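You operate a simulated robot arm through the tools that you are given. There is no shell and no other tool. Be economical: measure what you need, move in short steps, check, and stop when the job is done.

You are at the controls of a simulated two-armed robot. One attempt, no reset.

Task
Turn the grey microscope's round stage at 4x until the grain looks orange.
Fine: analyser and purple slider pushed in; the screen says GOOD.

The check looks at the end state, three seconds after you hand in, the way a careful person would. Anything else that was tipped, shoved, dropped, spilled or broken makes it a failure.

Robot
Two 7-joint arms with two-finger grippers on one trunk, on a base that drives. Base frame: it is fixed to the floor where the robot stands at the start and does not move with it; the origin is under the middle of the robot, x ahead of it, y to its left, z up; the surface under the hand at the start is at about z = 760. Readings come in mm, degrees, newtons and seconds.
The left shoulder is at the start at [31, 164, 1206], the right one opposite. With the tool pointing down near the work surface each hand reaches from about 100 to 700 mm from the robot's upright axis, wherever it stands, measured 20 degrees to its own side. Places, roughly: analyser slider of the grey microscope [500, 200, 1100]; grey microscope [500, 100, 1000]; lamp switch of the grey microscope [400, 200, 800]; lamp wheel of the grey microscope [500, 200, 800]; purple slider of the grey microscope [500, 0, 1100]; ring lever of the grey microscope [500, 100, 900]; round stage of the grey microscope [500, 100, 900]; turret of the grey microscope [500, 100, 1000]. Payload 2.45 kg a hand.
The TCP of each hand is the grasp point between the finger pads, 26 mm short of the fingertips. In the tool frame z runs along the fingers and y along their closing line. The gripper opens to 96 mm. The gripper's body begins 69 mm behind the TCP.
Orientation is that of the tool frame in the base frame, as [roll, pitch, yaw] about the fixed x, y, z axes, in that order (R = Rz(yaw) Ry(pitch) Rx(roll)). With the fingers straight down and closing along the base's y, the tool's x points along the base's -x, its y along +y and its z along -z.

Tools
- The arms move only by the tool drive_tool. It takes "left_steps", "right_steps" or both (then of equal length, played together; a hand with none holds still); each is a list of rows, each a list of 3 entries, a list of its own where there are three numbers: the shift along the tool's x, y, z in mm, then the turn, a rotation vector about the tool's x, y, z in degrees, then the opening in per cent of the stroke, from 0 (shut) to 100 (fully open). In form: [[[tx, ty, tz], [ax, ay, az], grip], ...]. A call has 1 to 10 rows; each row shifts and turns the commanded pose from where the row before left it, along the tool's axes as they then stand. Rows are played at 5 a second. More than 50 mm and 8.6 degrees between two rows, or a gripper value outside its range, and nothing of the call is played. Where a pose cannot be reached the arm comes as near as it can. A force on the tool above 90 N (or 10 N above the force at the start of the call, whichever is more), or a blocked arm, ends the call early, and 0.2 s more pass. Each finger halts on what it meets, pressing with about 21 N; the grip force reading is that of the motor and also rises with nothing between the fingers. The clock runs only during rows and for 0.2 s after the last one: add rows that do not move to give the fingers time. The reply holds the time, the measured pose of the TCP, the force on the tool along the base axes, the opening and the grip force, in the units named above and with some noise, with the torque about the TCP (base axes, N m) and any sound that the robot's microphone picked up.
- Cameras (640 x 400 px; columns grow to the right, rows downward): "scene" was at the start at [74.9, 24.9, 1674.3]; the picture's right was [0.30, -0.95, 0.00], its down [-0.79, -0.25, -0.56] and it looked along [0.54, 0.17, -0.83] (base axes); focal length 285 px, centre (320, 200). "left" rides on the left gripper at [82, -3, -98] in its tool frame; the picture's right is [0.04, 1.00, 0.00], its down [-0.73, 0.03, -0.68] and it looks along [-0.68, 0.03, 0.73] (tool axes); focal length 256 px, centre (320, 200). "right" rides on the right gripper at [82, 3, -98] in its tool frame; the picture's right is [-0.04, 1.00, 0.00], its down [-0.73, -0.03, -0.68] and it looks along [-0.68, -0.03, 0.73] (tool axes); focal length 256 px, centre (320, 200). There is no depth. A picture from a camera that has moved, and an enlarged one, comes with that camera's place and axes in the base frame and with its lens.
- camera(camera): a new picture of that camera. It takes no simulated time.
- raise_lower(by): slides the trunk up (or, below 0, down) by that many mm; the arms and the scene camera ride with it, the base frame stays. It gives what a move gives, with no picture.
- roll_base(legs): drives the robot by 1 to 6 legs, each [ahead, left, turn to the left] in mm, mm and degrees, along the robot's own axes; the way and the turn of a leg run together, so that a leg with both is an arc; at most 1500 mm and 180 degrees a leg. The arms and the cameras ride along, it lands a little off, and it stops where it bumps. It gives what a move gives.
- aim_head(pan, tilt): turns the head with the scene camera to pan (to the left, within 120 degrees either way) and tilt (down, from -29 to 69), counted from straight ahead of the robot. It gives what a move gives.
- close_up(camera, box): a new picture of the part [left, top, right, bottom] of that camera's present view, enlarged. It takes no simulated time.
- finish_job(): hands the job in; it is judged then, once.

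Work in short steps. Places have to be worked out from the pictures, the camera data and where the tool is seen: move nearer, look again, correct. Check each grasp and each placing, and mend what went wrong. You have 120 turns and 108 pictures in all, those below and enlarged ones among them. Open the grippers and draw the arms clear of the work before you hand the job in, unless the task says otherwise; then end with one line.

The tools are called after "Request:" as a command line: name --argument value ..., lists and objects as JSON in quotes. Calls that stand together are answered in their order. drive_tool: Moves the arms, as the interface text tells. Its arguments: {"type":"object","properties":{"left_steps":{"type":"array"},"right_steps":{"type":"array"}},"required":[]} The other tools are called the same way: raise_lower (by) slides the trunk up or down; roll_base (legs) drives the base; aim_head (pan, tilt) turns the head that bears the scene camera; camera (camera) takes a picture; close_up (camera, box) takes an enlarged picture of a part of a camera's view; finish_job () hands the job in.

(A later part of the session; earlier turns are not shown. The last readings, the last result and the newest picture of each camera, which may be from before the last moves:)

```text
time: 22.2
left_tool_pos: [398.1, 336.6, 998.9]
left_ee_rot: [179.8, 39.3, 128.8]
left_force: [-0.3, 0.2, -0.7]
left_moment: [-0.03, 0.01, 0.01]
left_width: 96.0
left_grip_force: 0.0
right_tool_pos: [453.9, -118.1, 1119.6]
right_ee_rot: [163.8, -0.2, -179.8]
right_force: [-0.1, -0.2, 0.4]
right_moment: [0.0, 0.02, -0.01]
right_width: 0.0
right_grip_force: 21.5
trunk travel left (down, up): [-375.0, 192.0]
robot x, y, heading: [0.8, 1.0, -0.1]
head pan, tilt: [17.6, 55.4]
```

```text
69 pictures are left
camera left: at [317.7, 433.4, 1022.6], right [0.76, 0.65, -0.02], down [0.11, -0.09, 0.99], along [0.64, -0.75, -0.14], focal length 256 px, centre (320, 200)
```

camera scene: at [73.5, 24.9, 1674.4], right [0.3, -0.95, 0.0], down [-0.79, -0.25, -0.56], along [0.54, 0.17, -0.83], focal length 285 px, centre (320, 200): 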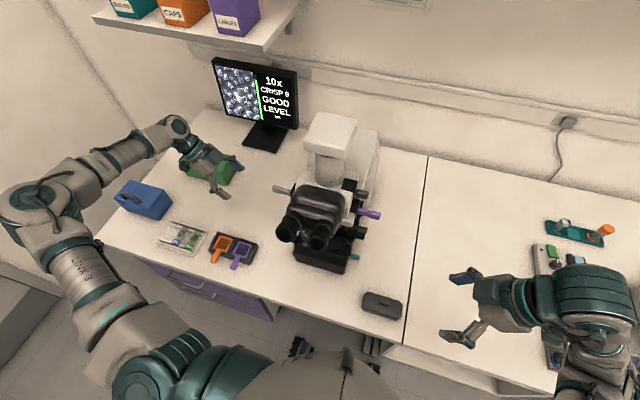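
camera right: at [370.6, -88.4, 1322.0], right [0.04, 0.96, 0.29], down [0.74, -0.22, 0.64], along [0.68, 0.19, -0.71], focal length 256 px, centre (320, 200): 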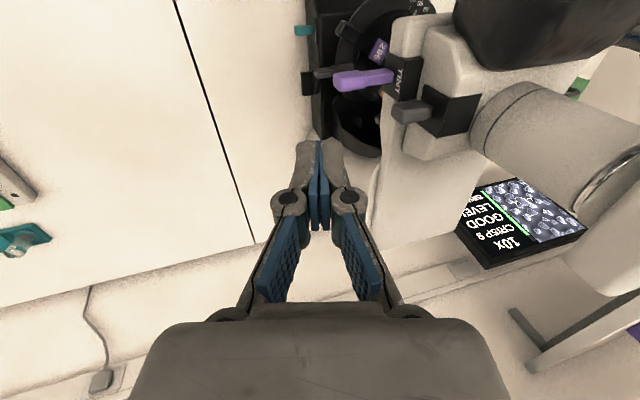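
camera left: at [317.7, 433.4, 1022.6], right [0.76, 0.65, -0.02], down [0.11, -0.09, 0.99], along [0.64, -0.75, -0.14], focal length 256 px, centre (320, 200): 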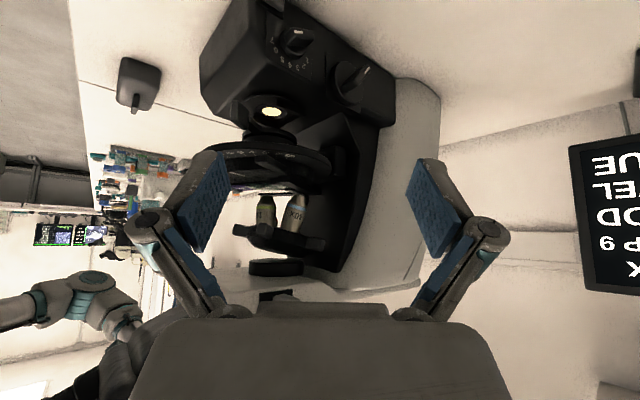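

Request:
close_up --camera "left" --box '[200, 120, 350, 300]'

```text
2.22 times, centred on (275, 210) of left
camera zoom: at [317.7, 433.4, 1022.6], right [0.76, 0.65, -0.02], down [0.11, -0.09, 0.99], along [0.64, -0.75, -0.14], focal length 569 px, centre (420, 178)
```

zoom: 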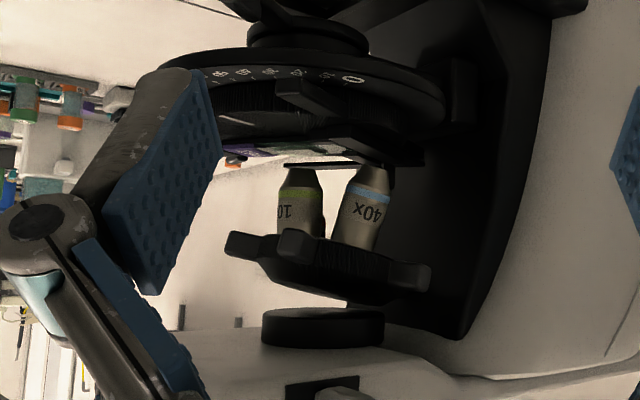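

Triangulated: turret centre about [508, 132], five lugs on a 59 mm radius: A [461, 98, 1019], B [461, 167, 1018], C [525, 188, 1029]; 10x at the front, 40x left, 4x right. A 72° clockwise step (B to C) brings in 4x. I level the left hand to point at -y, fingers shut.

Request:
drive_tool --left_steps '[[[0, 0, 0], [0, -8.5, 0], 50], [[0, 0, 0], [0, -8.5, 0], 0], [[0, 0, 0], [0, -8.5, 0], 0], [[0, 0, 0], [0, -8.5, 0], 0], [[0, 0, 0], [0, -8.5, 0], 0], [[0, 0, 0], [0, -6, 0], 0], [[0, 0, 0], [8.5, 0, 0], 0], [[0, 0, 0], [8.5, 0, 0], 0], [[0, 0, 0], [8.5, 0, 0], 0], [[0, 0, 0], [8.5, 0, 0], 0]]'

Request:
camera --camera "left"

Request:
camera --camera "scene"

```text
time: 24.4
left_tool_pos: [396.7, 337.0, 999.1]
left_ee_rot: [-147.8, 87.7, 127.0]
left_force: [0.7, 0.0, 0.0]
left_moment: [-0.02, 0.01, -0.05]
left_width: 0.0
left_grip_force: 20.9
right_tool_pos: [454.8, -120.4, 1120.0]
right_ee_rot: [163.8, -0.2, -179.7]
right_force: [0.3, -0.3, 0.5]
right_moment: [0.03, -0.03, -0.01]
right_width: 0.0
right_grip_force: 20.8
trunk travel left (down, up): [-375.0, 192.0]
robot x, y, heading: [0.5, 2.1, -0.1]
head pan, tilt: [17.6, 55.4]
```

```text
67 pictures are left
camera left: at [385.4, 437.9, 919.6], right [0.99, 0.09, -0.06], down [-0.01, 0.65, 0.76], along [0.11, -0.75, 0.65], focal length 256 px, centre (320, 200)
```

left: 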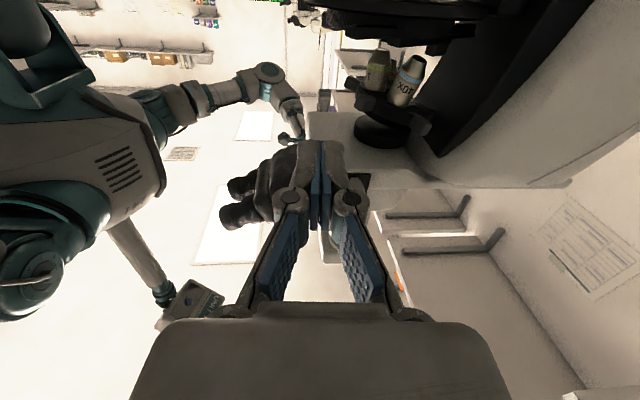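

```text
66 pictures are left
camera scene: at [75.5, 25.4, 1674.3], right [0.3, -0.95, 0.0], down [-0.79, -0.25, -0.56], along [0.54, 0.17, -0.83], focal length 285 px, centre (320, 200)
```

scene: 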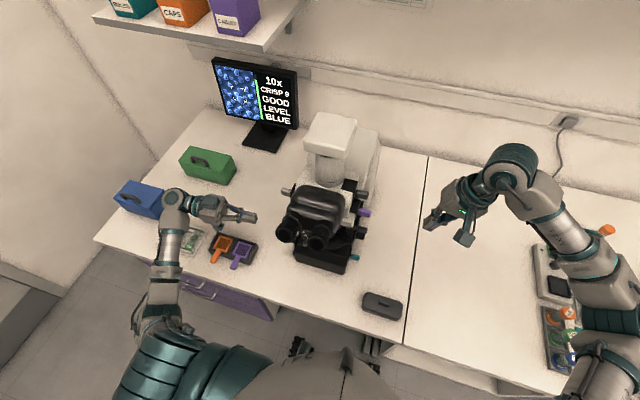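

Hand is level and pointing -y. Move in to just outside the turret, in front of lug B.

Request:
drive_tool --left_steps '[[[-7, 7.5, 34], [0, 0, 0], 0], [[-7, 7.5, 34], [0, 0, 0], 0], [[-7, 7.5, 34], [0, 0, 0], 0], [[0, 0, 0], [0, 0, 0], 0]]'

Request:
close_up --camera "left" --box '[240, 0, 460, 200]'

```text
time: 25.4
left_tool_pos: [429.3, 233.2, 1013.2]
left_ee_rot: [-149.2, 87.6, 125.9]
left_force: [0.2, 0.5, -0.3]
left_moment: [-0.01, 0.0, -0.04]
left_width: 0.0
left_grip_force: 21.5
right_tool_pos: [454.3, -120.8, 1119.9]
right_ee_rot: [163.6, -0.1, -179.6]
right_force: [1.3, -0.6, -0.4]
right_moment: [0.01, 0.0, -0.03]
right_width: 0.0
right_grip_force: 21.2
trunk travel left (down, up): [-375.0, 192.0]
robot x, y, heading: [-1.3, -2.1, 0.0]
head pan, tilt: [17.6, 55.4]
```

```text
2.00 times, centred on (350, 100) of left
camera zoom: at [416.4, 334.5, 935.1], right [0.99, 0.09, -0.06], down [-0.01, 0.65, 0.76], along [0.11, -0.75, 0.65], focal length 512 px, centre (260, 400)
```

zoom: 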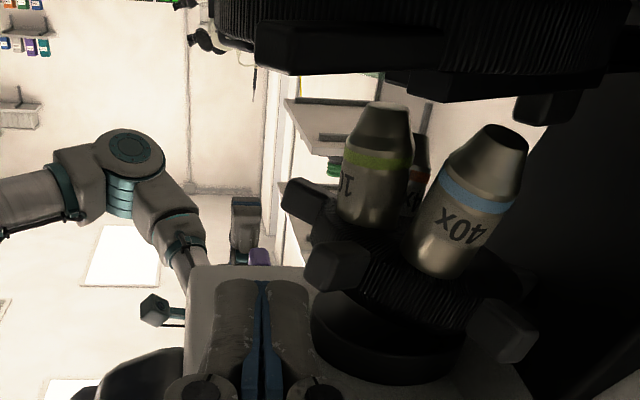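

Lugs are clearly seen and B confirms at x≈464. I go in beside B (in front of it).

Request:
drive_tool --left_steps '[[[-2.4, -0.7, 23], [0, 0, 0], 0], [[-2.4, -0.7, 23], [0, 0, 0], 0], [[0, 0, 0], [0, 0, 0], 0]]'

Request:
close_up --camera "left" --box '[240, 0, 460, 200]'

```text
time: 26.2
left_tool_pos: [430.4, 185.8, 1018.8]
left_ee_rot: [-149.8, 87.5, 125.4]
left_force: [0.5, -0.1, -0.5]
left_moment: [0.0, 0.02, 0.01]
left_width: 0.2
left_grip_force: 20.4
right_tool_pos: [454.1, -120.7, 1119.0]
right_ee_rot: [163.6, -0.2, -179.7]
right_force: [-0.4, -0.2, 0.6]
right_moment: [-0.01, -0.02, 0.02]
right_width: 0.0
right_grip_force: 21.1
trunk travel left (down, up): [-375.0, 192.0]
robot x, y, heading: [-3.6, -2.4, 0.0]
head pan, tilt: [17.6, 55.4]
```

```text
2.00 times, centred on (350, 100) of left
camera zoom: at [418.6, 288.6, 940.0], right [0.99, 0.09, -0.06], down [-0.01, 0.65, 0.76], along [0.11, -0.75, 0.65], focal length 512 px, centre (260, 400)
```

zoom: 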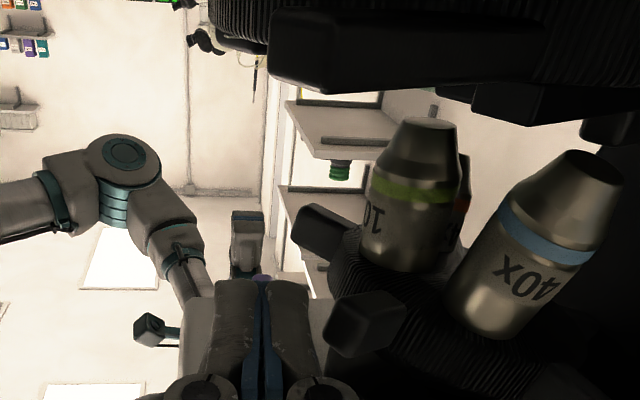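

Finger is right beside lug B. Begin pushing it +x along the arc.

Request:
drive_tool --left_steps '[[[-0.8, 10.7, 2], [0, 0, 0], 0], [[-0.8, 6, -2], [0, 0, 0], 0], [[-0.8, 6, -2], [0, 0, 0], 0], [[-1.5, 6, -2.5], [0, 0, 0], 0]]'

Request:
close_up --camera "left" --box '[240, 0, 460, 200]'

```text
time: 27.2
left_tool_pos: [459.2, 199.0, 1021.8]
left_ee_rot: [-144.6, 87.9, 130.6]
left_force: [-0.5, -1.4, -1.2]
left_moment: [-0.02, -0.01, 0.05]
left_width: 0.0
left_grip_force: 20.9
right_tool_pos: [451.3, -114.2, 1122.1]
right_ee_rot: [164.0, -0.1, -179.8]
right_force: [-1.1, 0.8, 0.8]
right_moment: [-0.12, -0.1, -0.04]
right_width: 0.1
right_grip_force: 21.2
trunk travel left (down, up): [-375.0, 192.0]
robot x, y, heading: [-6.1, -3.9, 0.1]
head pan, tilt: [17.6, 55.4]
```

```text
2.00 times, centred on (350, 100) of left
camera zoom: at [445.9, 300.0, 942.3], right [0.99, 0.09, -0.06], down [-0.01, 0.66, 0.75], along [0.11, -0.75, 0.66], focal length 512 px, centre (260, 400)
```

zoom: 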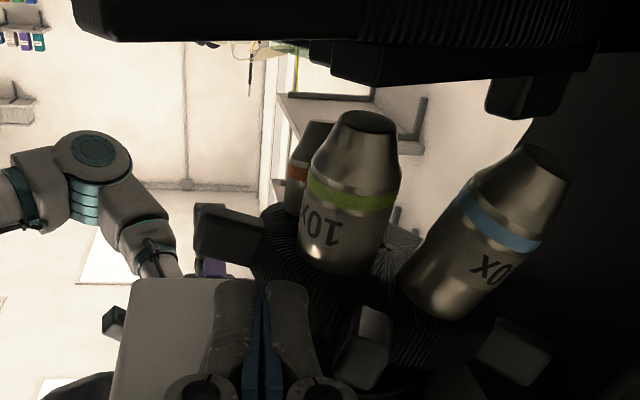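

The turret turns (4x appears at left). Continue along the arc.

Request:
drive_tool --left_steps '[[[-1.5, 7, 1], [0, 0, 0], 0], [[-1.5, 7, 0], [0, 0, 0], 0], [[-1.5, 7, -1], [0, 0, 0], 0], [[-1.5, 7, -1], [0, 0, 0], 0]]'

Request:
close_up --camera "left" --box '[240, 0, 460, 200]'

Request:
close_up --camera "scene" --box '[200, 50, 400, 250]'

```text
time: 28.2
left_tool_pos: [487.6, 200.8, 1027.1]
left_ee_rot: [-146.9, 87.6, 128.2]
left_force: [1.5, 7.3, -1.2]
left_moment: [-0.01, 0.02, 0.1]
left_width: 0.1
left_grip_force: 20.7
right_tool_pos: [454.1, -118.5, 1120.1]
right_ee_rot: [163.8, -0.1, -179.7]
right_force: [-1.3, 1.1, 0.0]
right_moment: [0.0, -0.02, -0.02]
right_width: 0.0
right_grip_force: 20.9
trunk travel left (down, up): [-375.0, 192.0]
robot x, y, heading: [-1.5, 0.5, 0.1]
head pan, tilt: [17.6, 55.4]
```

```text
2.00 times, centred on (350, 100) of left
camera zoom: at [476.2, 302.6, 948.6], right [0.99, 0.09, -0.06], down [-0.01, 0.65, 0.76], along [0.11, -0.75, 0.65], focal length 512 px, centre (260, 400)
```

zoom: 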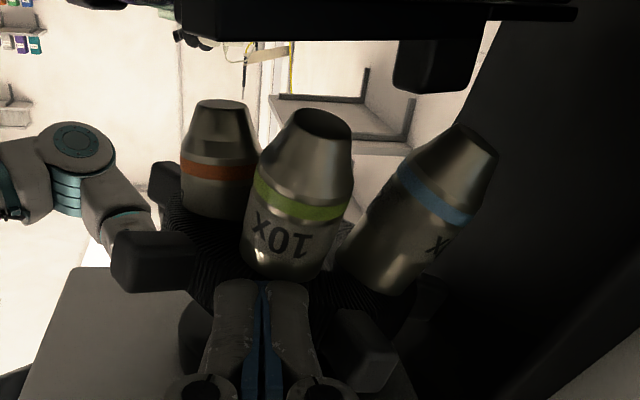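

```text
2.00 times, centred on (300, 150) of scene
camera zoom: at [75.7, 26.9, 1674.2], right [0.3, -0.95, 0.0], down [-0.79, -0.25, -0.56], along [0.54, 0.17, -0.83], focal length 569 px, centre (360, 300)
```

zoom: 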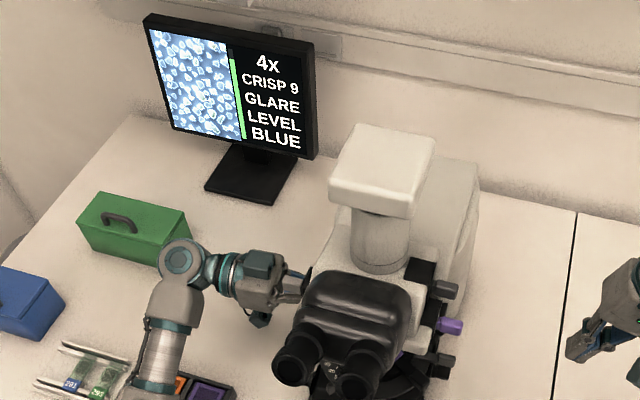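

4x has clicked in (lug B now sits where C was), but the screen says GLARE. I withdraw the left hand along its own axis.

Request:
drive_tool --left_steps '[[[0, -3, -25], [0, 0, 0], 0], [[0, 0, -40], [0, 0, 0], 0], [[0, 0, -40], [0, 0, 0], 0], [[0, -10, -30], [0, 0, 0], 0], [[0, -20, 0], [0, 8.5, 0], 50], [[0, -20, 0], [0, 8.5, 0], 100], [[0, 0, 0], [0, 8.5, 0], 100], [[0, 0, 0], [0, 8.5, 0], 100], [[0, 0, 0], [0, 8.5, 0], 100], [[0, 0, 0], [0, 8.5, 0], 100]]'

Request:
camera --camera "left"

```text
time: 30.4
left_tool_pos: [422.6, 330.0, 1033.6]
left_ee_rot: [-178.5, 36.8, 96.1]
left_force: [0.0, 0.8, -0.1]
left_moment: [0.04, 0.0, -0.01]
left_width: 96.1
left_grip_force: 0.1
right_tool_pos: [453.9, -119.7, 1118.9]
right_ee_rot: [163.8, -0.2, -179.7]
right_force: [-0.1, 0.4, 0.6]
right_moment: [-0.03, -0.01, 0.01]
right_width: 0.2
right_grip_force: 20.8
trunk travel left (down, up): [-375.0, 192.0]
robot x, y, heading: [0.4, -2.4, -0.1]
head pan, tilt: [17.6, 55.4]
```

```text
60 pictures are left
camera left: at [410.6, 454.0, 1062.9], right [0.99, 0.12, -0.05], down [0.07, -0.18, 0.98], along [0.11, -0.98, -0.18], focal length 256 px, centre (320, 200)
```

left: 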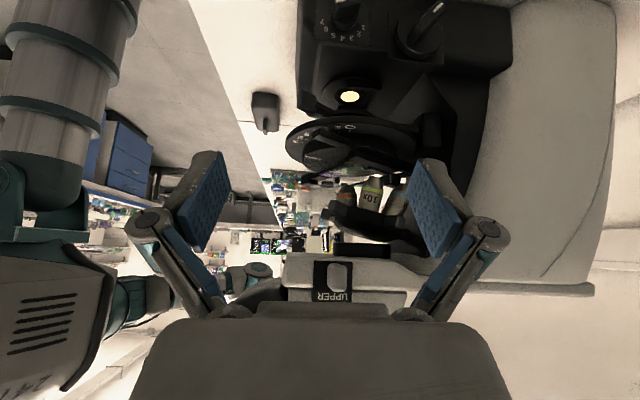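

Request:
drive_tool --left_steps '[[[0, -20, -20], [0, 8.5, 0], 100], [[0, -20, -20], [0, 8.5, 0], 100], [[0, 0, 0], [0, 8.5, -8], 100], [[0, 0, 0], [0, 0, -8], 100]]'

Request:
close_up --camera "left" --box '[230, 80, 450, 260]'

```text
refused: row 3 steps farther than a row can; nothing moved
```

```text
2.22 times, centred on (340, 170) of left
camera zoom: at [410.6, 454.0, 1062.9], right [0.99, 0.12, -0.05], down [0.07, -0.18, 0.98], along [0.11, -0.98, -0.18], focal length 569 px, centre (276, 267)
```

zoom: 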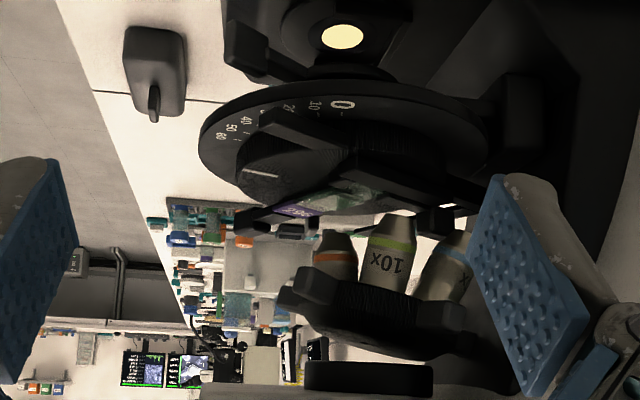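

The rotating inner disc has a lug at front-left, outer end about [431, 197, 938]. I'll push it counter-clockwise with the shut left fingers, hand tilted 60°; first a pre-position.

Request:
drive_tool --left_steps '[[[0, 0, 0], [0, -7.8, 0], 50], [[0, 0, 0], [0, -7.8, 0], 0], [[0, 0, 0], [0, -7.6, 0], 0], [[2.3, 10, 35.4], [0, 0, 0], 0], [[2.3, 10, 35.4], [0, 0, 0], 0], [[2.3, 10, 35.4], [0, 0, 0], 0], [[0, 0, 0], [0, 0, 0], 0]]'

Request:
close_up --camera "left" --box '[210, 40, 450, 240]'

```text
time: 32.0
left_tool_pos: [460.0, 243.9, 974.7]
left_ee_rot: [-177.5, 60.0, 97.2]
left_force: [-1.0, -0.6, -0.8]
left_moment: [0.0, -0.03, 0.01]
left_width: 0.0
left_grip_force: 21.1
right_tool_pos: [453.6, -120.4, 1119.7]
right_ee_rot: [163.9, 0.0, -179.7]
right_force: [-0.3, -0.4, -0.2]
right_moment: [0.01, 0.0, 0.01]
right_width: 0.1
right_grip_force: 20.7
trunk travel left (down, up): [-375.0, 192.0]
robot x, y, heading: [-2.7, 3.9, -0.0]
head pan, tilt: [17.6, 55.4]
```

```text
2.00 times, centred on (330, 140) of left
camera zoom: at [446.1, 369.3, 952.6], right [0.99, 0.11, -0.06], down [0.03, 0.23, 0.97], along [0.12, -0.97, 0.22], focal length 512 px, centre (300, 320)
```

zoom: 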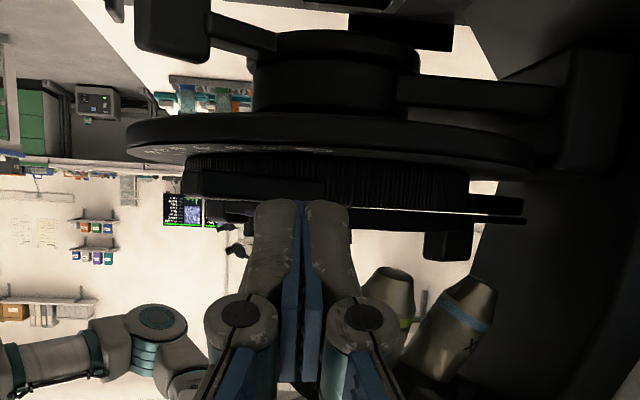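

The edge-on view shows fixed ring (top z≈938) and the knurled disc with a lug (z≈941–951). I need the lug's shape from above before pushing, so I back up and look down.

Request:
drive_tool --left_steps '[[[-10, 0, -35], [0, 0, 0], 0], [[-10, 0, -35], [0, 0, 0], 0], [[-10, 0, -30], [0, 8.5, 0], 0], [[0, -10, 0], [0, 8.5, 0], 100], [[0, -20, 0], [0, 8.5, 0], 100], [[0, -20, 0], [0, 8.5, 0], 100], [[0, 0, 0], [0, 8.5, 0], 100]]'

Request:
close_up --camera "left" --box '[260, 80, 460, 240]'

```text
time: 33.6
left_tool_pos: [406.5, 309.8, 1053.3]
left_ee_rot: [-178.6, 17.6, 95.5]
left_force: [-0.7, -1.2, -0.1]
left_moment: [0.02, 0.0, -0.03]
left_width: 95.7
left_grip_force: 0.1
right_tool_pos: [455.3, -120.0, 1119.0]
right_ee_rot: [163.7, -0.2, -179.8]
right_force: [0.5, -0.1, -0.6]
right_moment: [0.01, 0.01, 0.04]
right_width: 0.0
right_grip_force: 21.1
trunk travel left (down, up): [-375.0, 192.0]
robot x, y, heading: [-2.3, 2.2, -0.2]
head pan, tilt: [17.6, 55.4]
```

```text
2.50 times, centred on (360, 160) of left
camera zoom: at [397.0, 417.4, 1121.3], right [0.99, 0.13, -0.04], down [0.09, -0.49, 0.87], along [0.09, -0.86, -0.5], focal length 640 px, centre (220, 300)
```

zoom: 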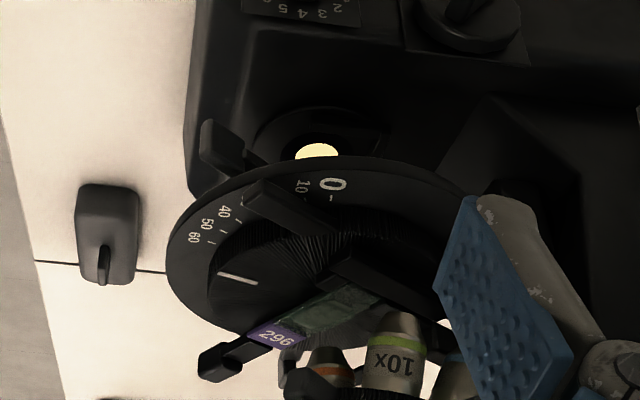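

Request:
close_up --camera "left" --box '[315, 125, 415, 235]'

Request:
close_up --camera "scene" --box '[200, 50, 310, 130]'

```text
3.64 times, centred on (365, 180) of left
camera zoom: at [397.0, 417.4, 1121.3], right [0.99, 0.13, -0.04], down [0.09, -0.49, 0.87], along [0.09, -0.86, -0.5], focal length 931 px, centre (156, 273)
```

zoom: 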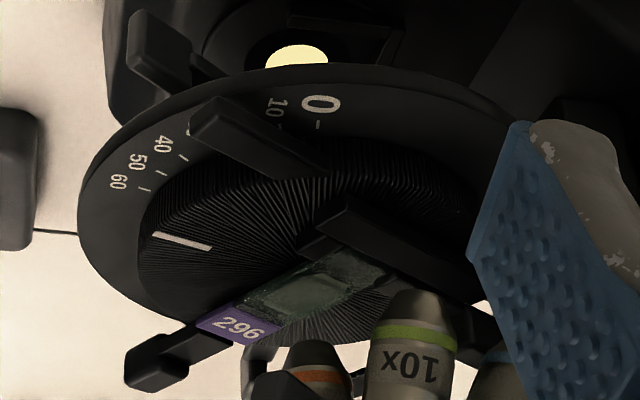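

```text
5.00 times, centred on (255, 90) of scene
camera zoom: at [75.6, 22.6, 1674.3], right [0.3, -0.95, 0.0], down [-0.79, -0.25, -0.56], along [0.54, 0.17, -0.83], focal length 1423 px, centre (645, 750)
```

zoom: 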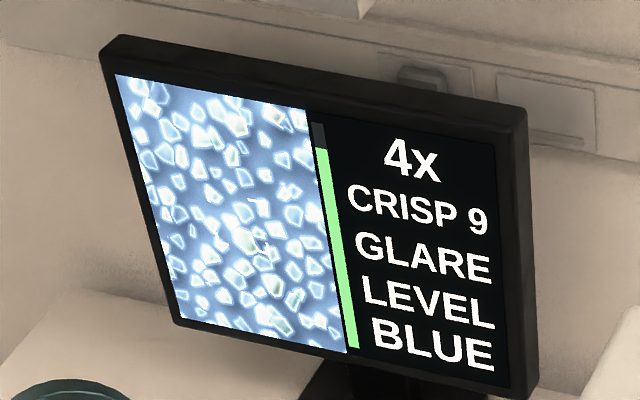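

The lug is an arm on the knurled disc at reading ~25, its front side free. I'll push it clockwise (+x) from in front with a nearly level hand; pre-position first.

Request:
drive_tool --left_steps '[[[0, 0, 0], [0, -8.3, 0], 50], [[0, 0, 0], [0, -8.3, 0], 0], [[0, 0, 0], [0, -8.3, 0], 0], [[0, 0, 0], [0, -8.3, 0], 0], [[0, 0, 0], [0, -8.3, 0], 0], [[0, 0, 0], [0, -8.3, 0], 0], [[0, 0, 0], [0, -8.3, 0], 0], [[0, 0, 0], [0, -8.3, 0], 0], [[36, -1, 29], [0, 0, 0], 0], [[36, -1, 29], [0, 0, 0], 0]]'

Request:
close_up --camera "left" --box '[220, 0, 440, 200]'

```text
time: 35.8
left_tool_pos: [407.2, 261.1, 972.7]
left_ee_rot: [-168.6, 83.9, 106.4]
left_force: [-0.2, -0.8, 0.1]
left_moment: [-0.02, 0.0, 0.01]
left_width: 0.3
left_grip_force: 21.3
right_tool_pos: [454.1, -120.2, 1120.5]
right_ee_rot: [163.8, -0.2, -179.7]
right_force: [-0.5, 0.5, -0.3]
right_moment: [-0.03, 0.0, -0.01]
right_width: 0.0
right_grip_force: 20.6
trunk travel left (down, up): [-375.0, 192.0]
robot x, y, heading: [-0.6, 0.9, 0.0]
head pan, tilt: [17.6, 55.4]
```

```text
2.00 times, centred on (330, 100) of left
camera zoom: at [394.6, 366.2, 902.2], right [0.99, 0.09, -0.06], down [-0.01, 0.6, 0.8], along [0.11, -0.79, 0.6], focal length 512 px, centre (300, 400)
```

zoom: 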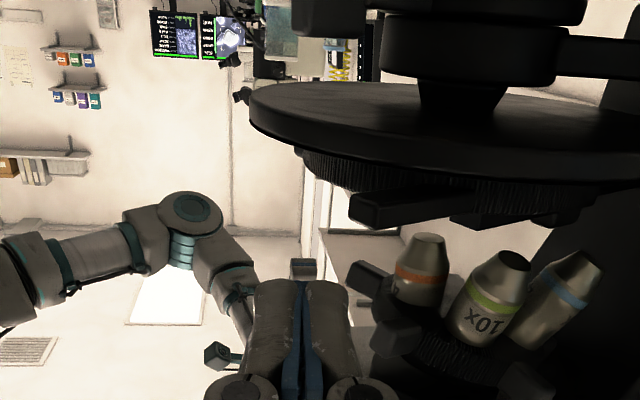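

Clear underside view: the lug's end is just right of my fingers. Lower to lug height and slide in beside it.

Request:
drive_tool --left_steps '[[[15, 0, 0], [0, 0, 0], 0], [[-1, -2, 23], [0, 0, 0], 0], [[-1, -2, 20], [0, 0, 0], 0], [[0, 0, 0], [0, 0, 0], 0]]'

Request:
close_up --camera "left" --box '[220, 0, 440, 200]'

```text
time: 36.8
left_tool_pos: [405.9, 219.3, 955.9]
left_ee_rot: [-168.0, 83.9, 107.0]
left_force: [0.1, 0.8, 0.0]
left_moment: [0.0, -0.04, -0.01]
left_width: 0.2
left_grip_force: 20.9
right_tool_pos: [453.9, -121.1, 1120.0]
right_ee_rot: [163.8, -0.2, -179.8]
right_force: [0.1, 0.7, -0.4]
right_moment: [-0.01, 0.0, 0.02]
right_width: 0.1
right_grip_force: 20.8
trunk travel left (down, up): [-375.0, 192.0]
robot x, y, heading: [-1.5, -2.4, 0.1]
head pan, tilt: [17.6, 55.4]
```

```text
2.00 times, centred on (330, 100) of left
camera zoom: at [392.8, 326.4, 884.3], right [0.99, 0.09, -0.06], down [-0.01, 0.6, 0.8], along [0.11, -0.79, 0.6], focal length 512 px, centre (300, 400)
```

zoom: 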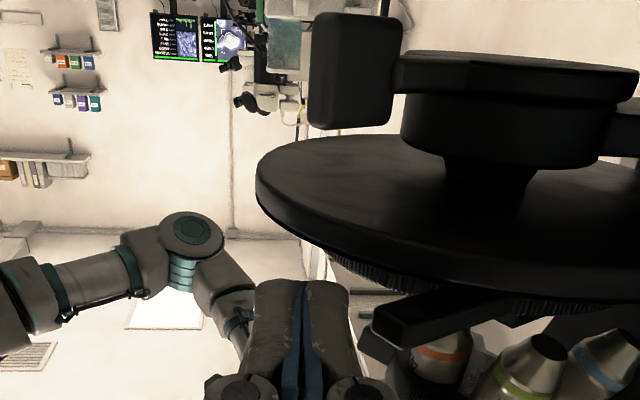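

Finger is level with the lug and in front of it. Push +x along the arc.

Request:
drive_tool --left_steps '[[[0, 8, 0], [0, 0, 0], 0], [[0, 7, -0.5], [0, 0, 0], 0], [[0, 7, -1.3], [0, 0, 0], 0], [[0, 7, -1.3], [0, 0, 0], 0], [[0, 7, -1.3], [0, 0, 0], 0]]'

Request:
close_up --camera "left" --box '[220, 0, 440, 200]'

Request:
close_up --camera "scene" --box '[200, 50, 310, 130]'

```text
time: 38.0
left_tool_pos: [441.1, 226.4, 955.0]
left_ee_rot: [-168.2, 83.8, 106.9]
left_force: [0.4, 0.4, -0.8]
left_moment: [-0.02, 0.01, -0.01]
left_width: 0.0
left_grip_force: 21.3
right_tool_pos: [453.9, -119.8, 1119.5]
right_ee_rot: [163.9, -0.3, -179.7]
right_force: [0.6, -0.6, 0.7]
right_moment: [-0.01, 0.03, -0.03]
right_width: 0.2
right_grip_force: 21.5
trunk travel left (down, up): [-375.0, 192.0]
robot x, y, heading: [3.7, 0.9, 0.1]
head pan, tilt: [17.6, 55.4]
```

```text
2.00 times, centred on (330, 100) of left
camera zoom: at [427.4, 333.0, 883.2], right [0.99, 0.09, -0.06], down [-0.01, 0.6, 0.8], along [0.11, -0.79, 0.6], focal length 512 px, centre (300, 400)
```

zoom: 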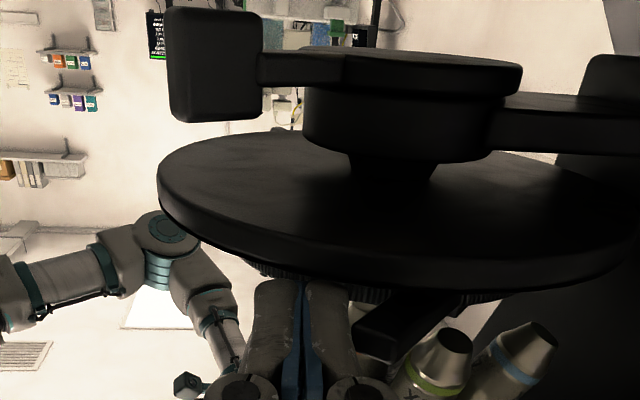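

```text
5.00 times, centred on (255, 90) of scene
camera zoom: at [74.5, 23.0, 1674.4], right [0.3, -0.95, 0.0], down [-0.79, -0.25, -0.56], along [0.54, 0.17, -0.83], focal length 1423 px, centre (645, 750)
```

zoom: 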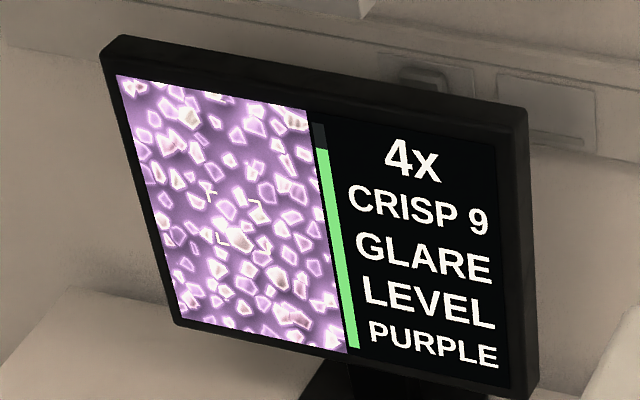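

The stage turns easily; colour is now PURPLE. Continue clockwise.

Request:
drive_tool --left_steps '[[[0, 7, -1.3], [0, 0, 0], 0], [[0, 7, -1.3], [0, 0, 0], 0], [[0, 7, -1.0], [0, 0, 0], 0], [[0, 7, -1.0], [0, 0, 0], 0], [[0, 7, 0], [0, 0, 0], 0], [[0, 5, 0.5], [0, 0, 0], 0]]'

Request:
close_up --camera "left" --box '[220, 0, 440, 200]'

Request:
close_up --camera "scene" --box '[200, 50, 310, 130]'

```text
time: 39.4
left_tool_pos: [481.6, 236.0, 954.5]
left_ee_rot: [-168.2, 84.0, 106.7]
left_force: [-0.2, -0.2, -0.1]
left_moment: [-0.01, 0.02, 0.0]
left_width: 0.0
left_grip_force: 21.1
right_tool_pos: [453.9, -121.1, 1119.0]
right_ee_rot: [163.7, -0.2, -179.6]
right_force: [0.2, 0.4, -0.6]
right_moment: [0.01, 0.02, -0.02]
right_width: 0.0
right_grip_force: 20.7
trunk travel left (down, up): [-375.0, 192.0]
robot x, y, heading: [-1.6, 1.0, 0.2]
head pan, tilt: [17.6, 55.4]
```

```text
2.00 times, centred on (330, 100) of left
camera zoom: at [467.9, 340.7, 884.1], right [0.99, 0.09, -0.06], down [-0.01, 0.6, 0.8], along [0.11, -0.79, 0.6], focal length 512 px, centre (300, 400)
```

zoom: 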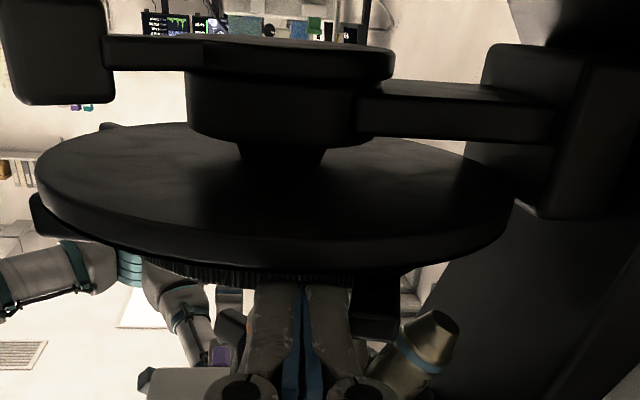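

```text
5.00 times, centred on (255, 90) of scene
camera zoom: at [74.7, 22.8, 1674.4], right [0.3, -0.95, 0.0], down [-0.79, -0.25, -0.56], along [0.54, 0.17, -0.83], focal length 1423 px, centre (645, 750)
```

zoom: 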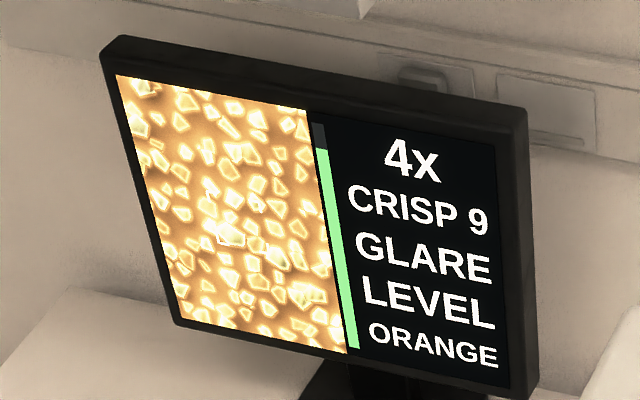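

ORANGE. I push a few degrees more to sit well inside the orange range, then check.

Request:
drive_tool --left_steps '[[[0, 5, 0.5], [0, 0, 0], 0], [[0, 5, 0.5], [0, 0, 0], 0]]'

Request:
close_up --camera "scene" --box '[200, 50, 310, 130]'

```text
time: 40.0
left_tool_pos: [489.4, 234.7, 952.9]
left_ee_rot: [-167.7, 83.9, 107.1]
left_force: [0.0, 0.5, -0.3]
left_moment: [0.03, -0.01, 0.0]
left_width: 0.2
left_grip_force: 20.7
right_tool_pos: [452.7, -121.0, 1119.4]
right_ee_rot: [163.7, -0.2, -179.7]
right_force: [0.4, 0.0, -0.2]
right_moment: [-0.03, 0.0, -0.02]
right_width: 0.0
right_grip_force: 20.7
trunk travel left (down, up): [-375.0, 192.0]
robot x, y, heading: [-0.2, -2.7, 0.1]
head pan, tilt: [17.6, 55.4]
```

```text
5.00 times, centred on (255, 90) of scene
camera zoom: at [74.9, 22.8, 1674.4], right [0.3, -0.95, 0.0], down [-0.79, -0.25, -0.56], along [0.54, 0.17, -0.83], focal length 1423 px, centre (645, 750)
```

zoom: 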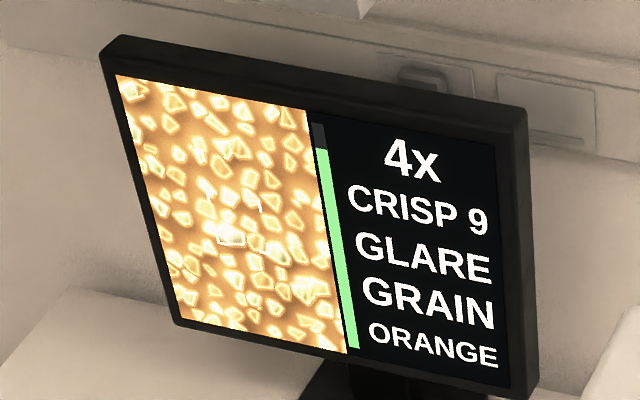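

GRAIN ORANGE now; only GLARE remains, so the lamp must be dimmed. I withdraw the hand and look at the knobs on the base.

Request:
drive_tool --left_steps '[[[0, -3, -20], [0, 0, 0], 0], [[0, -2, -45], [0, 0, 0], 0], [[-10, 0, -45], [0, 0, 0], 0], [[0, -20, -20], [0, 8.3, 0], 100], [[0, -20, 0], [0, 8.3, 0], 100], [[0, 0, 0], [0, 8.3, 0], 100], [[0, 0, 0], [0, 8.3, 0], 100], [[0, 0, 0], [0, 8.3, 0], 100]]'

Request:
camera --camera "left"

```text
time: 41.8
left_tool_pos: [435.8, 357.6, 980.7]
left_ee_rot: [-178.4, 42.4, 96.3]
left_force: [0.5, 0.3, 0.0]
left_moment: [0.02, -0.02, -0.02]
left_width: 96.1
left_grip_force: 0.0
right_tool_pos: [453.5, -121.3, 1118.2]
right_ee_rot: [163.8, -0.1, -179.7]
right_force: [0.0, 0.2, -0.5]
right_moment: [0.01, -0.02, -0.01]
right_width: 0.0
right_grip_force: 20.4
trunk travel left (down, up): [-375.0, 192.0]
robot x, y, heading: [-1.5, -0.8, -0.4]
head pan, tilt: [17.6, 55.4]
```

```text
47 pictures are left
camera left: at [422.2, 484.4, 997.1], right [0.99, 0.12, -0.05], down [0.06, -0.08, 1.0], along [0.11, -0.99, -0.09], focal length 256 px, centre (320, 200)
```

left: 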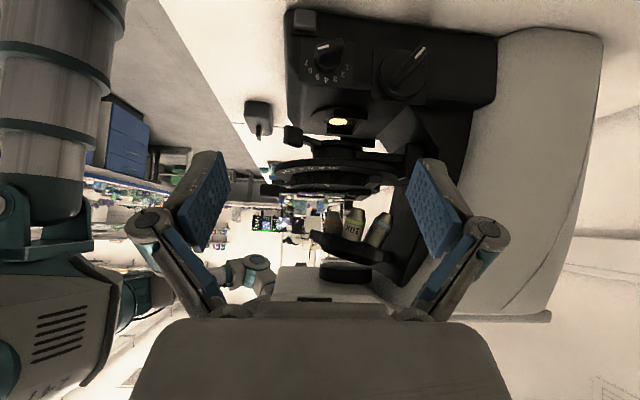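

Request:
close_up --camera "left" --box '[280, 0, 440, 110]'

```text
3.64 times, centred on (360, 55) of left
camera zoom: at [422.2, 484.4, 997.1], right [0.99, 0.12, -0.05], down [0.06, -0.08, 1.0], along [0.11, -0.99, -0.09], focal length 931 px, centre (174, 727)
```

zoom: 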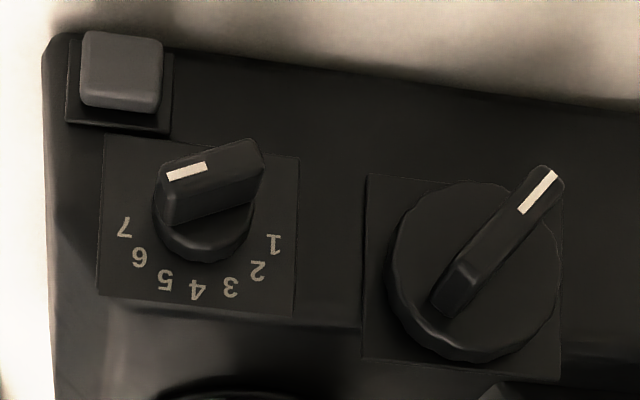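

The front dial (1–7, pointer around 6–7) is the lamp wheel at roughly [452, 240, 832]; the grey block is the switch. I hover above the wheel for a closer look.

Request:
drive_tool --left_steps '[[[0, 0, 0], [0, 7.5, 0], 100], [[0, 0, 0], [0, 7.5, 0], 100], [[0, 0, 0], [0, 7.5, 0], 100], [[-18, 8.2, 28.3], [0, 0, 0], 100], [[-18, 8.2, 28.3], [0, 0, 0], 100], [[-12, 8.2, 22], [0, 0, 0], 100]]'

Request:
close_up --camera "left" --box '[230, 40, 430, 240]'

```text
time: 43.2
left_tool_pos: [464.2, 287.9, 922.9]
left_ee_rot: [-178.7, 19.9, 95.6]
left_force: [-0.6, -0.8, 0.0]
left_moment: [-0.03, 0.0, 0.01]
left_width: 96.0
left_grip_force: 0.1
right_tool_pos: [455.4, -121.5, 1119.7]
right_ee_rot: [163.6, -0.2, -179.7]
right_force: [0.6, -0.5, 0.0]
right_moment: [-0.02, 0.01, -0.02]
right_width: 0.1
right_grip_force: 20.3
trunk travel left (down, up): [-375.0, 192.0]
robot x, y, heading: [-0.8, -2.3, 0.1]
head pan, tilt: [17.6, 55.4]
```

```text
2.00 times, centred on (330, 140) of left
camera zoom: at [454.3, 398.7, 987.7], right [0.99, 0.13, -0.04], down [0.09, -0.45, 0.89], along [0.1, -0.88, -0.46], focal length 512 px, centre (300, 320)
```

zoom: 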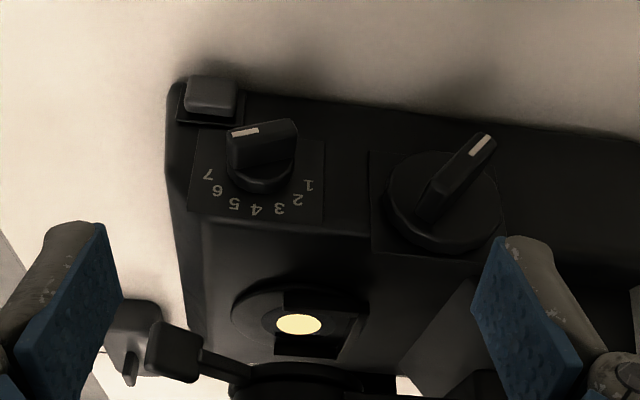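

Refined: wheel handle centre [453, 234, 815], bar ±16 mm, pointer at 6. I'll press the handle's rear end downward with shut fingertips to turn it towards lower numbers.

Request:
drive_tool --left_steps '[[[0, 0, 0], [0, 0, 0], 40], [[-11, -0.5, 0], [0, 0, 0], 0], [[-11, -0.5, 0], [0, 0, 0], 0], [[0, 0, 30], [0, 0, 0], 0], [[0, 0, 30], [0, 0, 0], 0], [[0, 0, 0], [0, 0, 0], 0]]'

Request:
close_up --camera "left" --box '[230, 40, 430, 240]'

```text
time: 44.6
left_tool_pos: [465.4, 249.4, 877.5]
left_ee_rot: [-178.6, 20.0, 95.6]
left_force: [-0.5, -0.6, 0.5]
left_moment: [-0.01, 0.01, -0.03]
left_width: 0.0
left_grip_force: 20.6
right_tool_pos: [453.4, -120.3, 1120.5]
right_ee_rot: [163.7, -0.1, -179.7]
right_force: [-1.4, 0.1, -0.5]
right_moment: [0.04, -0.02, -0.05]
right_width: 0.0
right_grip_force: 21.5
trunk travel left (down, up): [-375.0, 192.0]
robot x, y, heading: [0.5, -1.7, -0.1]
head pan, tilt: [17.6, 55.4]
```

```text
2.00 times, centred on (330, 140) of left
camera zoom: at [455.4, 359.7, 939.3], right [0.99, 0.13, -0.04], down [0.09, -0.45, 0.89], along [0.1, -0.88, -0.46], focal length 512 px, centre (300, 320)
```

zoom: 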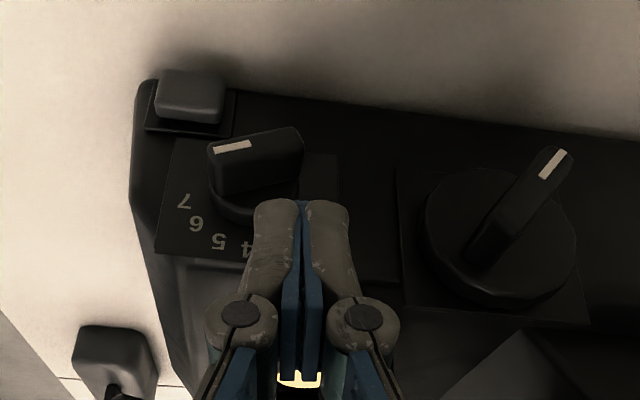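

Aligned. Descend to touch the rear end and press down some.

Request:
drive_tool --left_steps '[[[1, 0, 15], [0, 0, 0], 0], [[2, 0, 12], [0, 0, 0], 0], [[1.7, 0, 4.7], [0, 0, 0], 0], [[1.7, 0, 4.7], [0, 0, 0], 0], [[1.7, 0, 4.7], [0, 0, 0], 0]]'

Request:
close_up --camera "left" --box '[230, 40, 430, 240]'

Request:
close_up --camera "scene" --box '[200, 50, 310, 130]'

```text
time: 45.8
left_tool_pos: [473.7, 243.2, 842.5]
left_ee_rot: [179.8, 20.6, 95.6]
left_force: [37.6, 19.0, 58.9]
left_moment: [-0.69, -0.05, 0.48]
left_width: 0.3
left_grip_force: 21.6
right_tool_pos: [453.3, -120.1, 1121.4]
right_ee_rot: [163.8, 0.0, -179.7]
right_force: [0.6, 0.3, 0.2]
right_moment: [0.01, 0.01, 0.01]
right_width: 0.1
right_grip_force: 21.3
trunk travel left (down, up): [-375.0, 192.0]
robot x, y, heading: [2.3, 0.1, 0.1]
head pan, tilt: [17.6, 55.4]
```

```text
2.00 times, centred on (330, 140) of left
camera zoom: at [461.4, 354.4, 905.4], right [0.99, 0.14, -0.01], down [0.07, -0.44, 0.89], along [0.12, -0.89, -0.45], focal length 512 px, centre (300, 320)
```

zoom: 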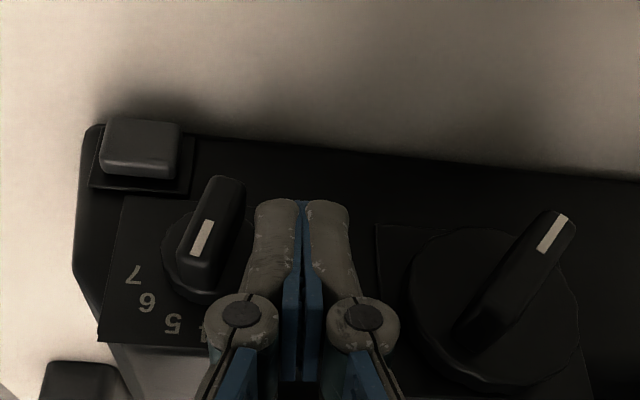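

```text
5.00 times, centred on (255, 90) of scene
camera zoom: at [72.0, 25.5, 1675.4], right [0.3, -0.95, 0.0], down [-0.79, -0.25, -0.57], along [0.54, 0.17, -0.82], focal length 1423 px, centre (645, 750)
```

zoom: 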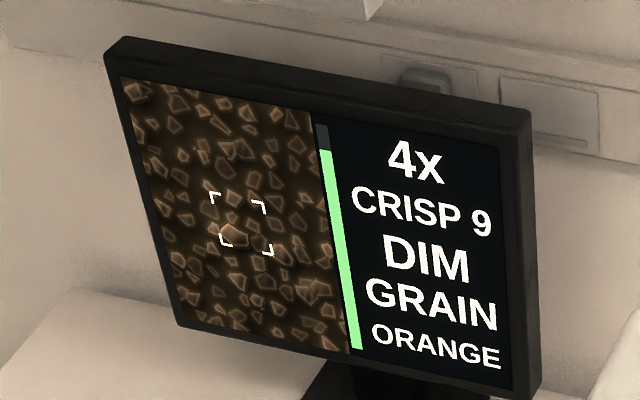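

It turned too far: DIM now (pointer about 4–5). I lift off along the tool axis and look.

Request:
drive_tool --left_steps '[[[0, 0, -10], [0, 0, 0], 0], [[0, 0, -20], [0, 0, 0], 0], [[0, 0, -20], [0, 0, 0], 0], [[0, 0, 0], [0, 0, 0], 0]]'

Request:
close_up --camera "left" --box '[230, 40, 430, 240]'

Request:
close_up --camera "scene" --box '[200, 40, 400, 280]'

```text
time: 46.8
left_tool_pos: [465.7, 257.4, 878.3]
left_ee_rot: [-178.4, 20.1, 95.6]
left_force: [-0.6, 0.0, 0.3]
left_moment: [0.02, -0.01, -0.01]
left_width: 0.1
left_grip_force: 21.5
right_tool_pos: [456.1, -116.7, 1119.1]
right_ee_rot: [164.0, -0.4, -179.8]
right_force: [0.2, 0.2, -0.2]
right_moment: [0.0, 0.01, -0.01]
right_width: 0.1
right_grip_force: 21.0
trunk travel left (down, up): [-375.0, 192.0]
robot x, y, heading: [-2.0, -1.0, 0.1]
head pan, tilt: [17.6, 55.4]
```

```text
2.00 times, centred on (330, 140) of left
camera zoom: at [456.3, 368.7, 941.9], right [0.99, 0.12, -0.04], down [0.09, -0.45, 0.89], along [0.09, -0.88, -0.46], focal length 512 px, centre (300, 320)
```

zoom: 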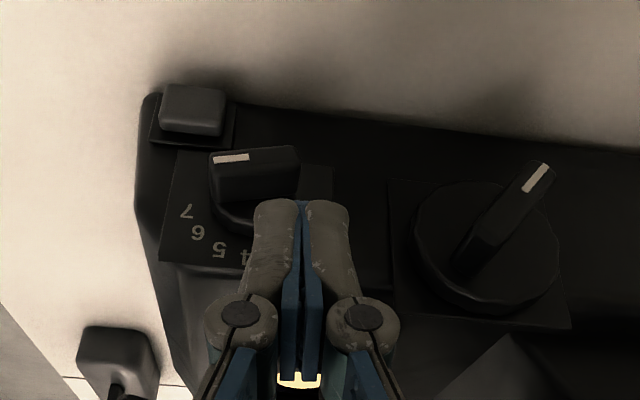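

```text
1.67 times, centred on (300, 160) of scene
camera zoom: at [77.7, 26.2, 1674.0], right [0.3, -0.95, 0.0], down [-0.79, -0.25, -0.56], along [0.54, 0.17, -0.83], focal length 474 px, centre (353, 267)
```

zoom: 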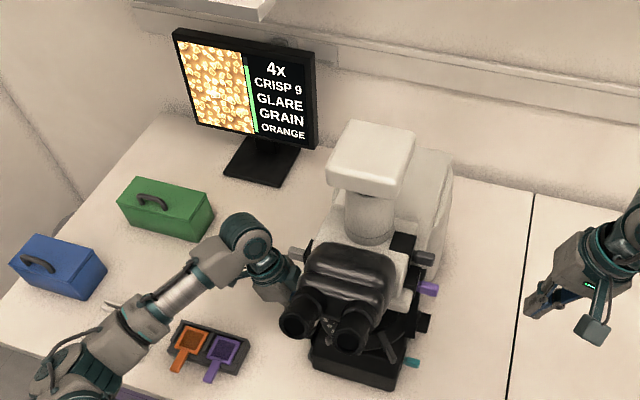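

Lifting dragged the wheel back up (GLARE again, pointer ~7). This time I press a bit further out on the handle, in small bites, and will leave sideways.

Request:
drive_tool --left_steps '[[[-1, 5, 16], [0, 0, 0], 0], [[0, 0, 16], [0, 0, 0], 0], [[1.4, 0, 3.8], [0, 0, 0], 0], [[1.4, 0, 3.8], [0, 0, 0], 0], [[0, 0, 0], [0, 0, 0], 0]]'

Request:
close_up --camera "left" --box '[230, 40, 430, 240]'

Request:
close_up --camera "scene" --box '[200, 50, 310, 130]'

```text
time: 48.0
left_tool_pos: [475.0, 245.1, 840.1]
left_ee_rot: [-179.0, 20.1, 95.6]
left_force: [36.2, -0.8, 6.4]
left_moment: [-0.07, -0.51, 0.65]
left_width: 0.1
left_grip_force: 21.1
right_tool_pos: [455.6, -121.5, 1118.2]
right_ee_rot: [163.7, -0.2, -179.8]
right_force: [0.1, -0.5, -0.6]
right_moment: [-0.01, -0.03, 0.04]
right_width: 0.2
right_grip_force: 20.6
trunk travel left (down, up): [-375.0, 192.0]
robot x, y, heading: [2.5, -0.7, 0.1]
head pan, tilt: [17.6, 55.4]
```

```text
2.00 times, centred on (330, 140) of left
camera zoom: at [464.2, 355.4, 904.5], right [0.99, 0.13, -0.03], down [0.09, -0.45, 0.89], along [0.1, -0.88, -0.46], focal length 512 px, centre (300, 320)
```

zoom: 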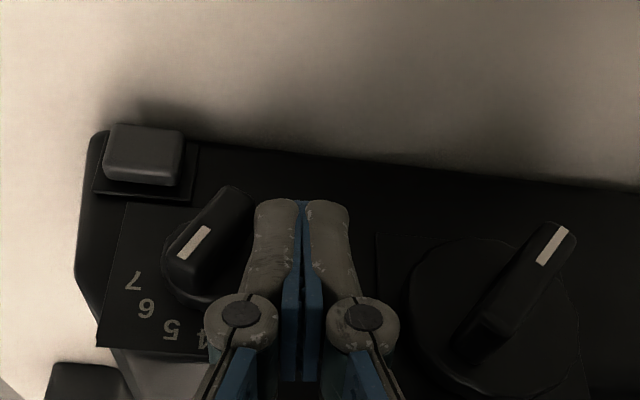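

```text
5.00 times, centred on (255, 90) of scene
camera zoom: at [81.7, 21.9, 1674.1], right [0.3, -0.95, 0.0], down [-0.79, -0.25, -0.56], along [0.53, 0.17, -0.83], focal length 1423 px, centre (645, 750)
```

zoom: 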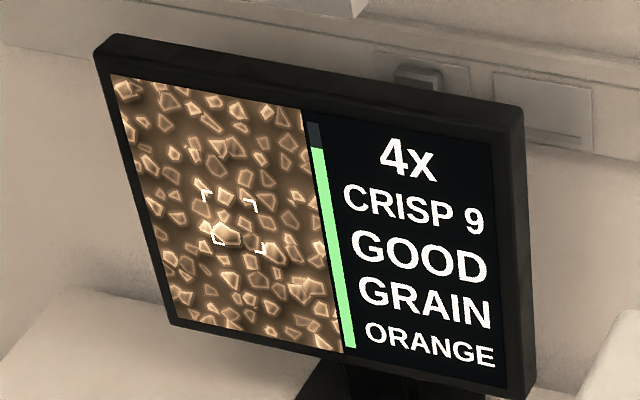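

GOOD / GRAIN / ORANGE. I release sideways (+x), then outward, then up.

Request:
drive_tool --left_steps '[[[0, 5, 0], [0, 0, 0], 0], [[0, 5, 0], [0, 0, 0], 0], [[0, 2, 0], [0, 0, 0], 0], [[20, 0, -5], [0, 0, 0], 0], [[30, 0, -10], [0, 0, 0], 0], [[30, 0, -20], [0, 0, 0], 0], [[20, 0, -40], [0, 0, 0], 0], [[0, 0, -40], [0, 0, 0], 0]]'

Request:
close_up --camera "left" --box '[210, 20, 450, 240]'

Request:
close_up --camera "scene" --box '[200, 50, 310, 130]'

```text
time: 49.8
left_tool_pos: [470.0, 381.9, 914.3]
left_ee_rot: [-178.7, 20.1, 95.5]
left_force: [-1.2, 0.2, 1.0]
left_moment: [0.01, -0.01, 0.0]
left_width: 0.0
left_grip_force: 20.8
right_tool_pos: [453.3, -119.1, 1119.8]
right_ee_rot: [163.7, -0.2, -179.6]
right_force: [-0.3, -0.2, -0.2]
right_moment: [0.0, -0.01, 0.03]
right_width: 0.0
right_grip_force: 21.4
trunk travel left (down, up): [-375.0, 192.0]
robot x, y, heading: [-1.4, -1.2, -0.1]
head pan, tilt: [17.6, 55.4]
```

```text
1.82 times, centred on (330, 130) of left
camera zoom: at [459.1, 492.0, 978.6], right [0.99, 0.12, -0.04], down [0.09, -0.45, 0.89], along [0.09, -0.88, -0.46], focal length 465 px, centre (302, 327)
```

zoom: 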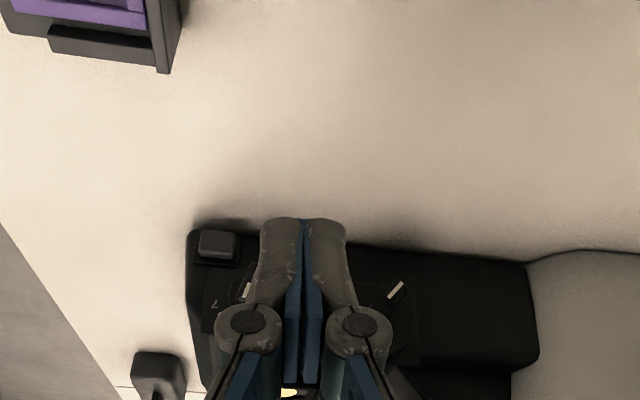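

```text
5.00 times, centred on (255, 90) of scene
camera zoom: at [74.0, 24.4, 1674.4], right [0.3, -0.95, 0.0], down [-0.79, -0.25, -0.56], along [0.54, 0.17, -0.83], focal length 1423 px, centre (645, 750)
```

zoom: 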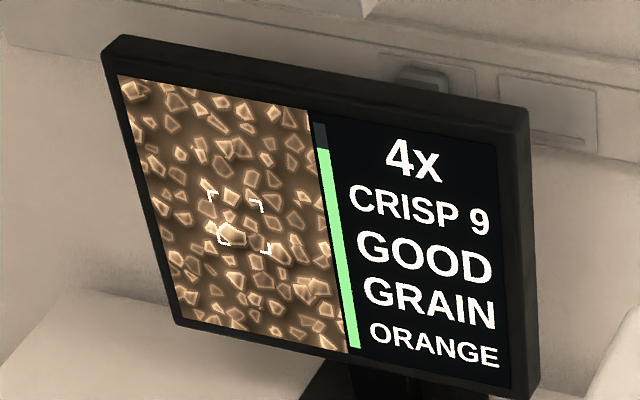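

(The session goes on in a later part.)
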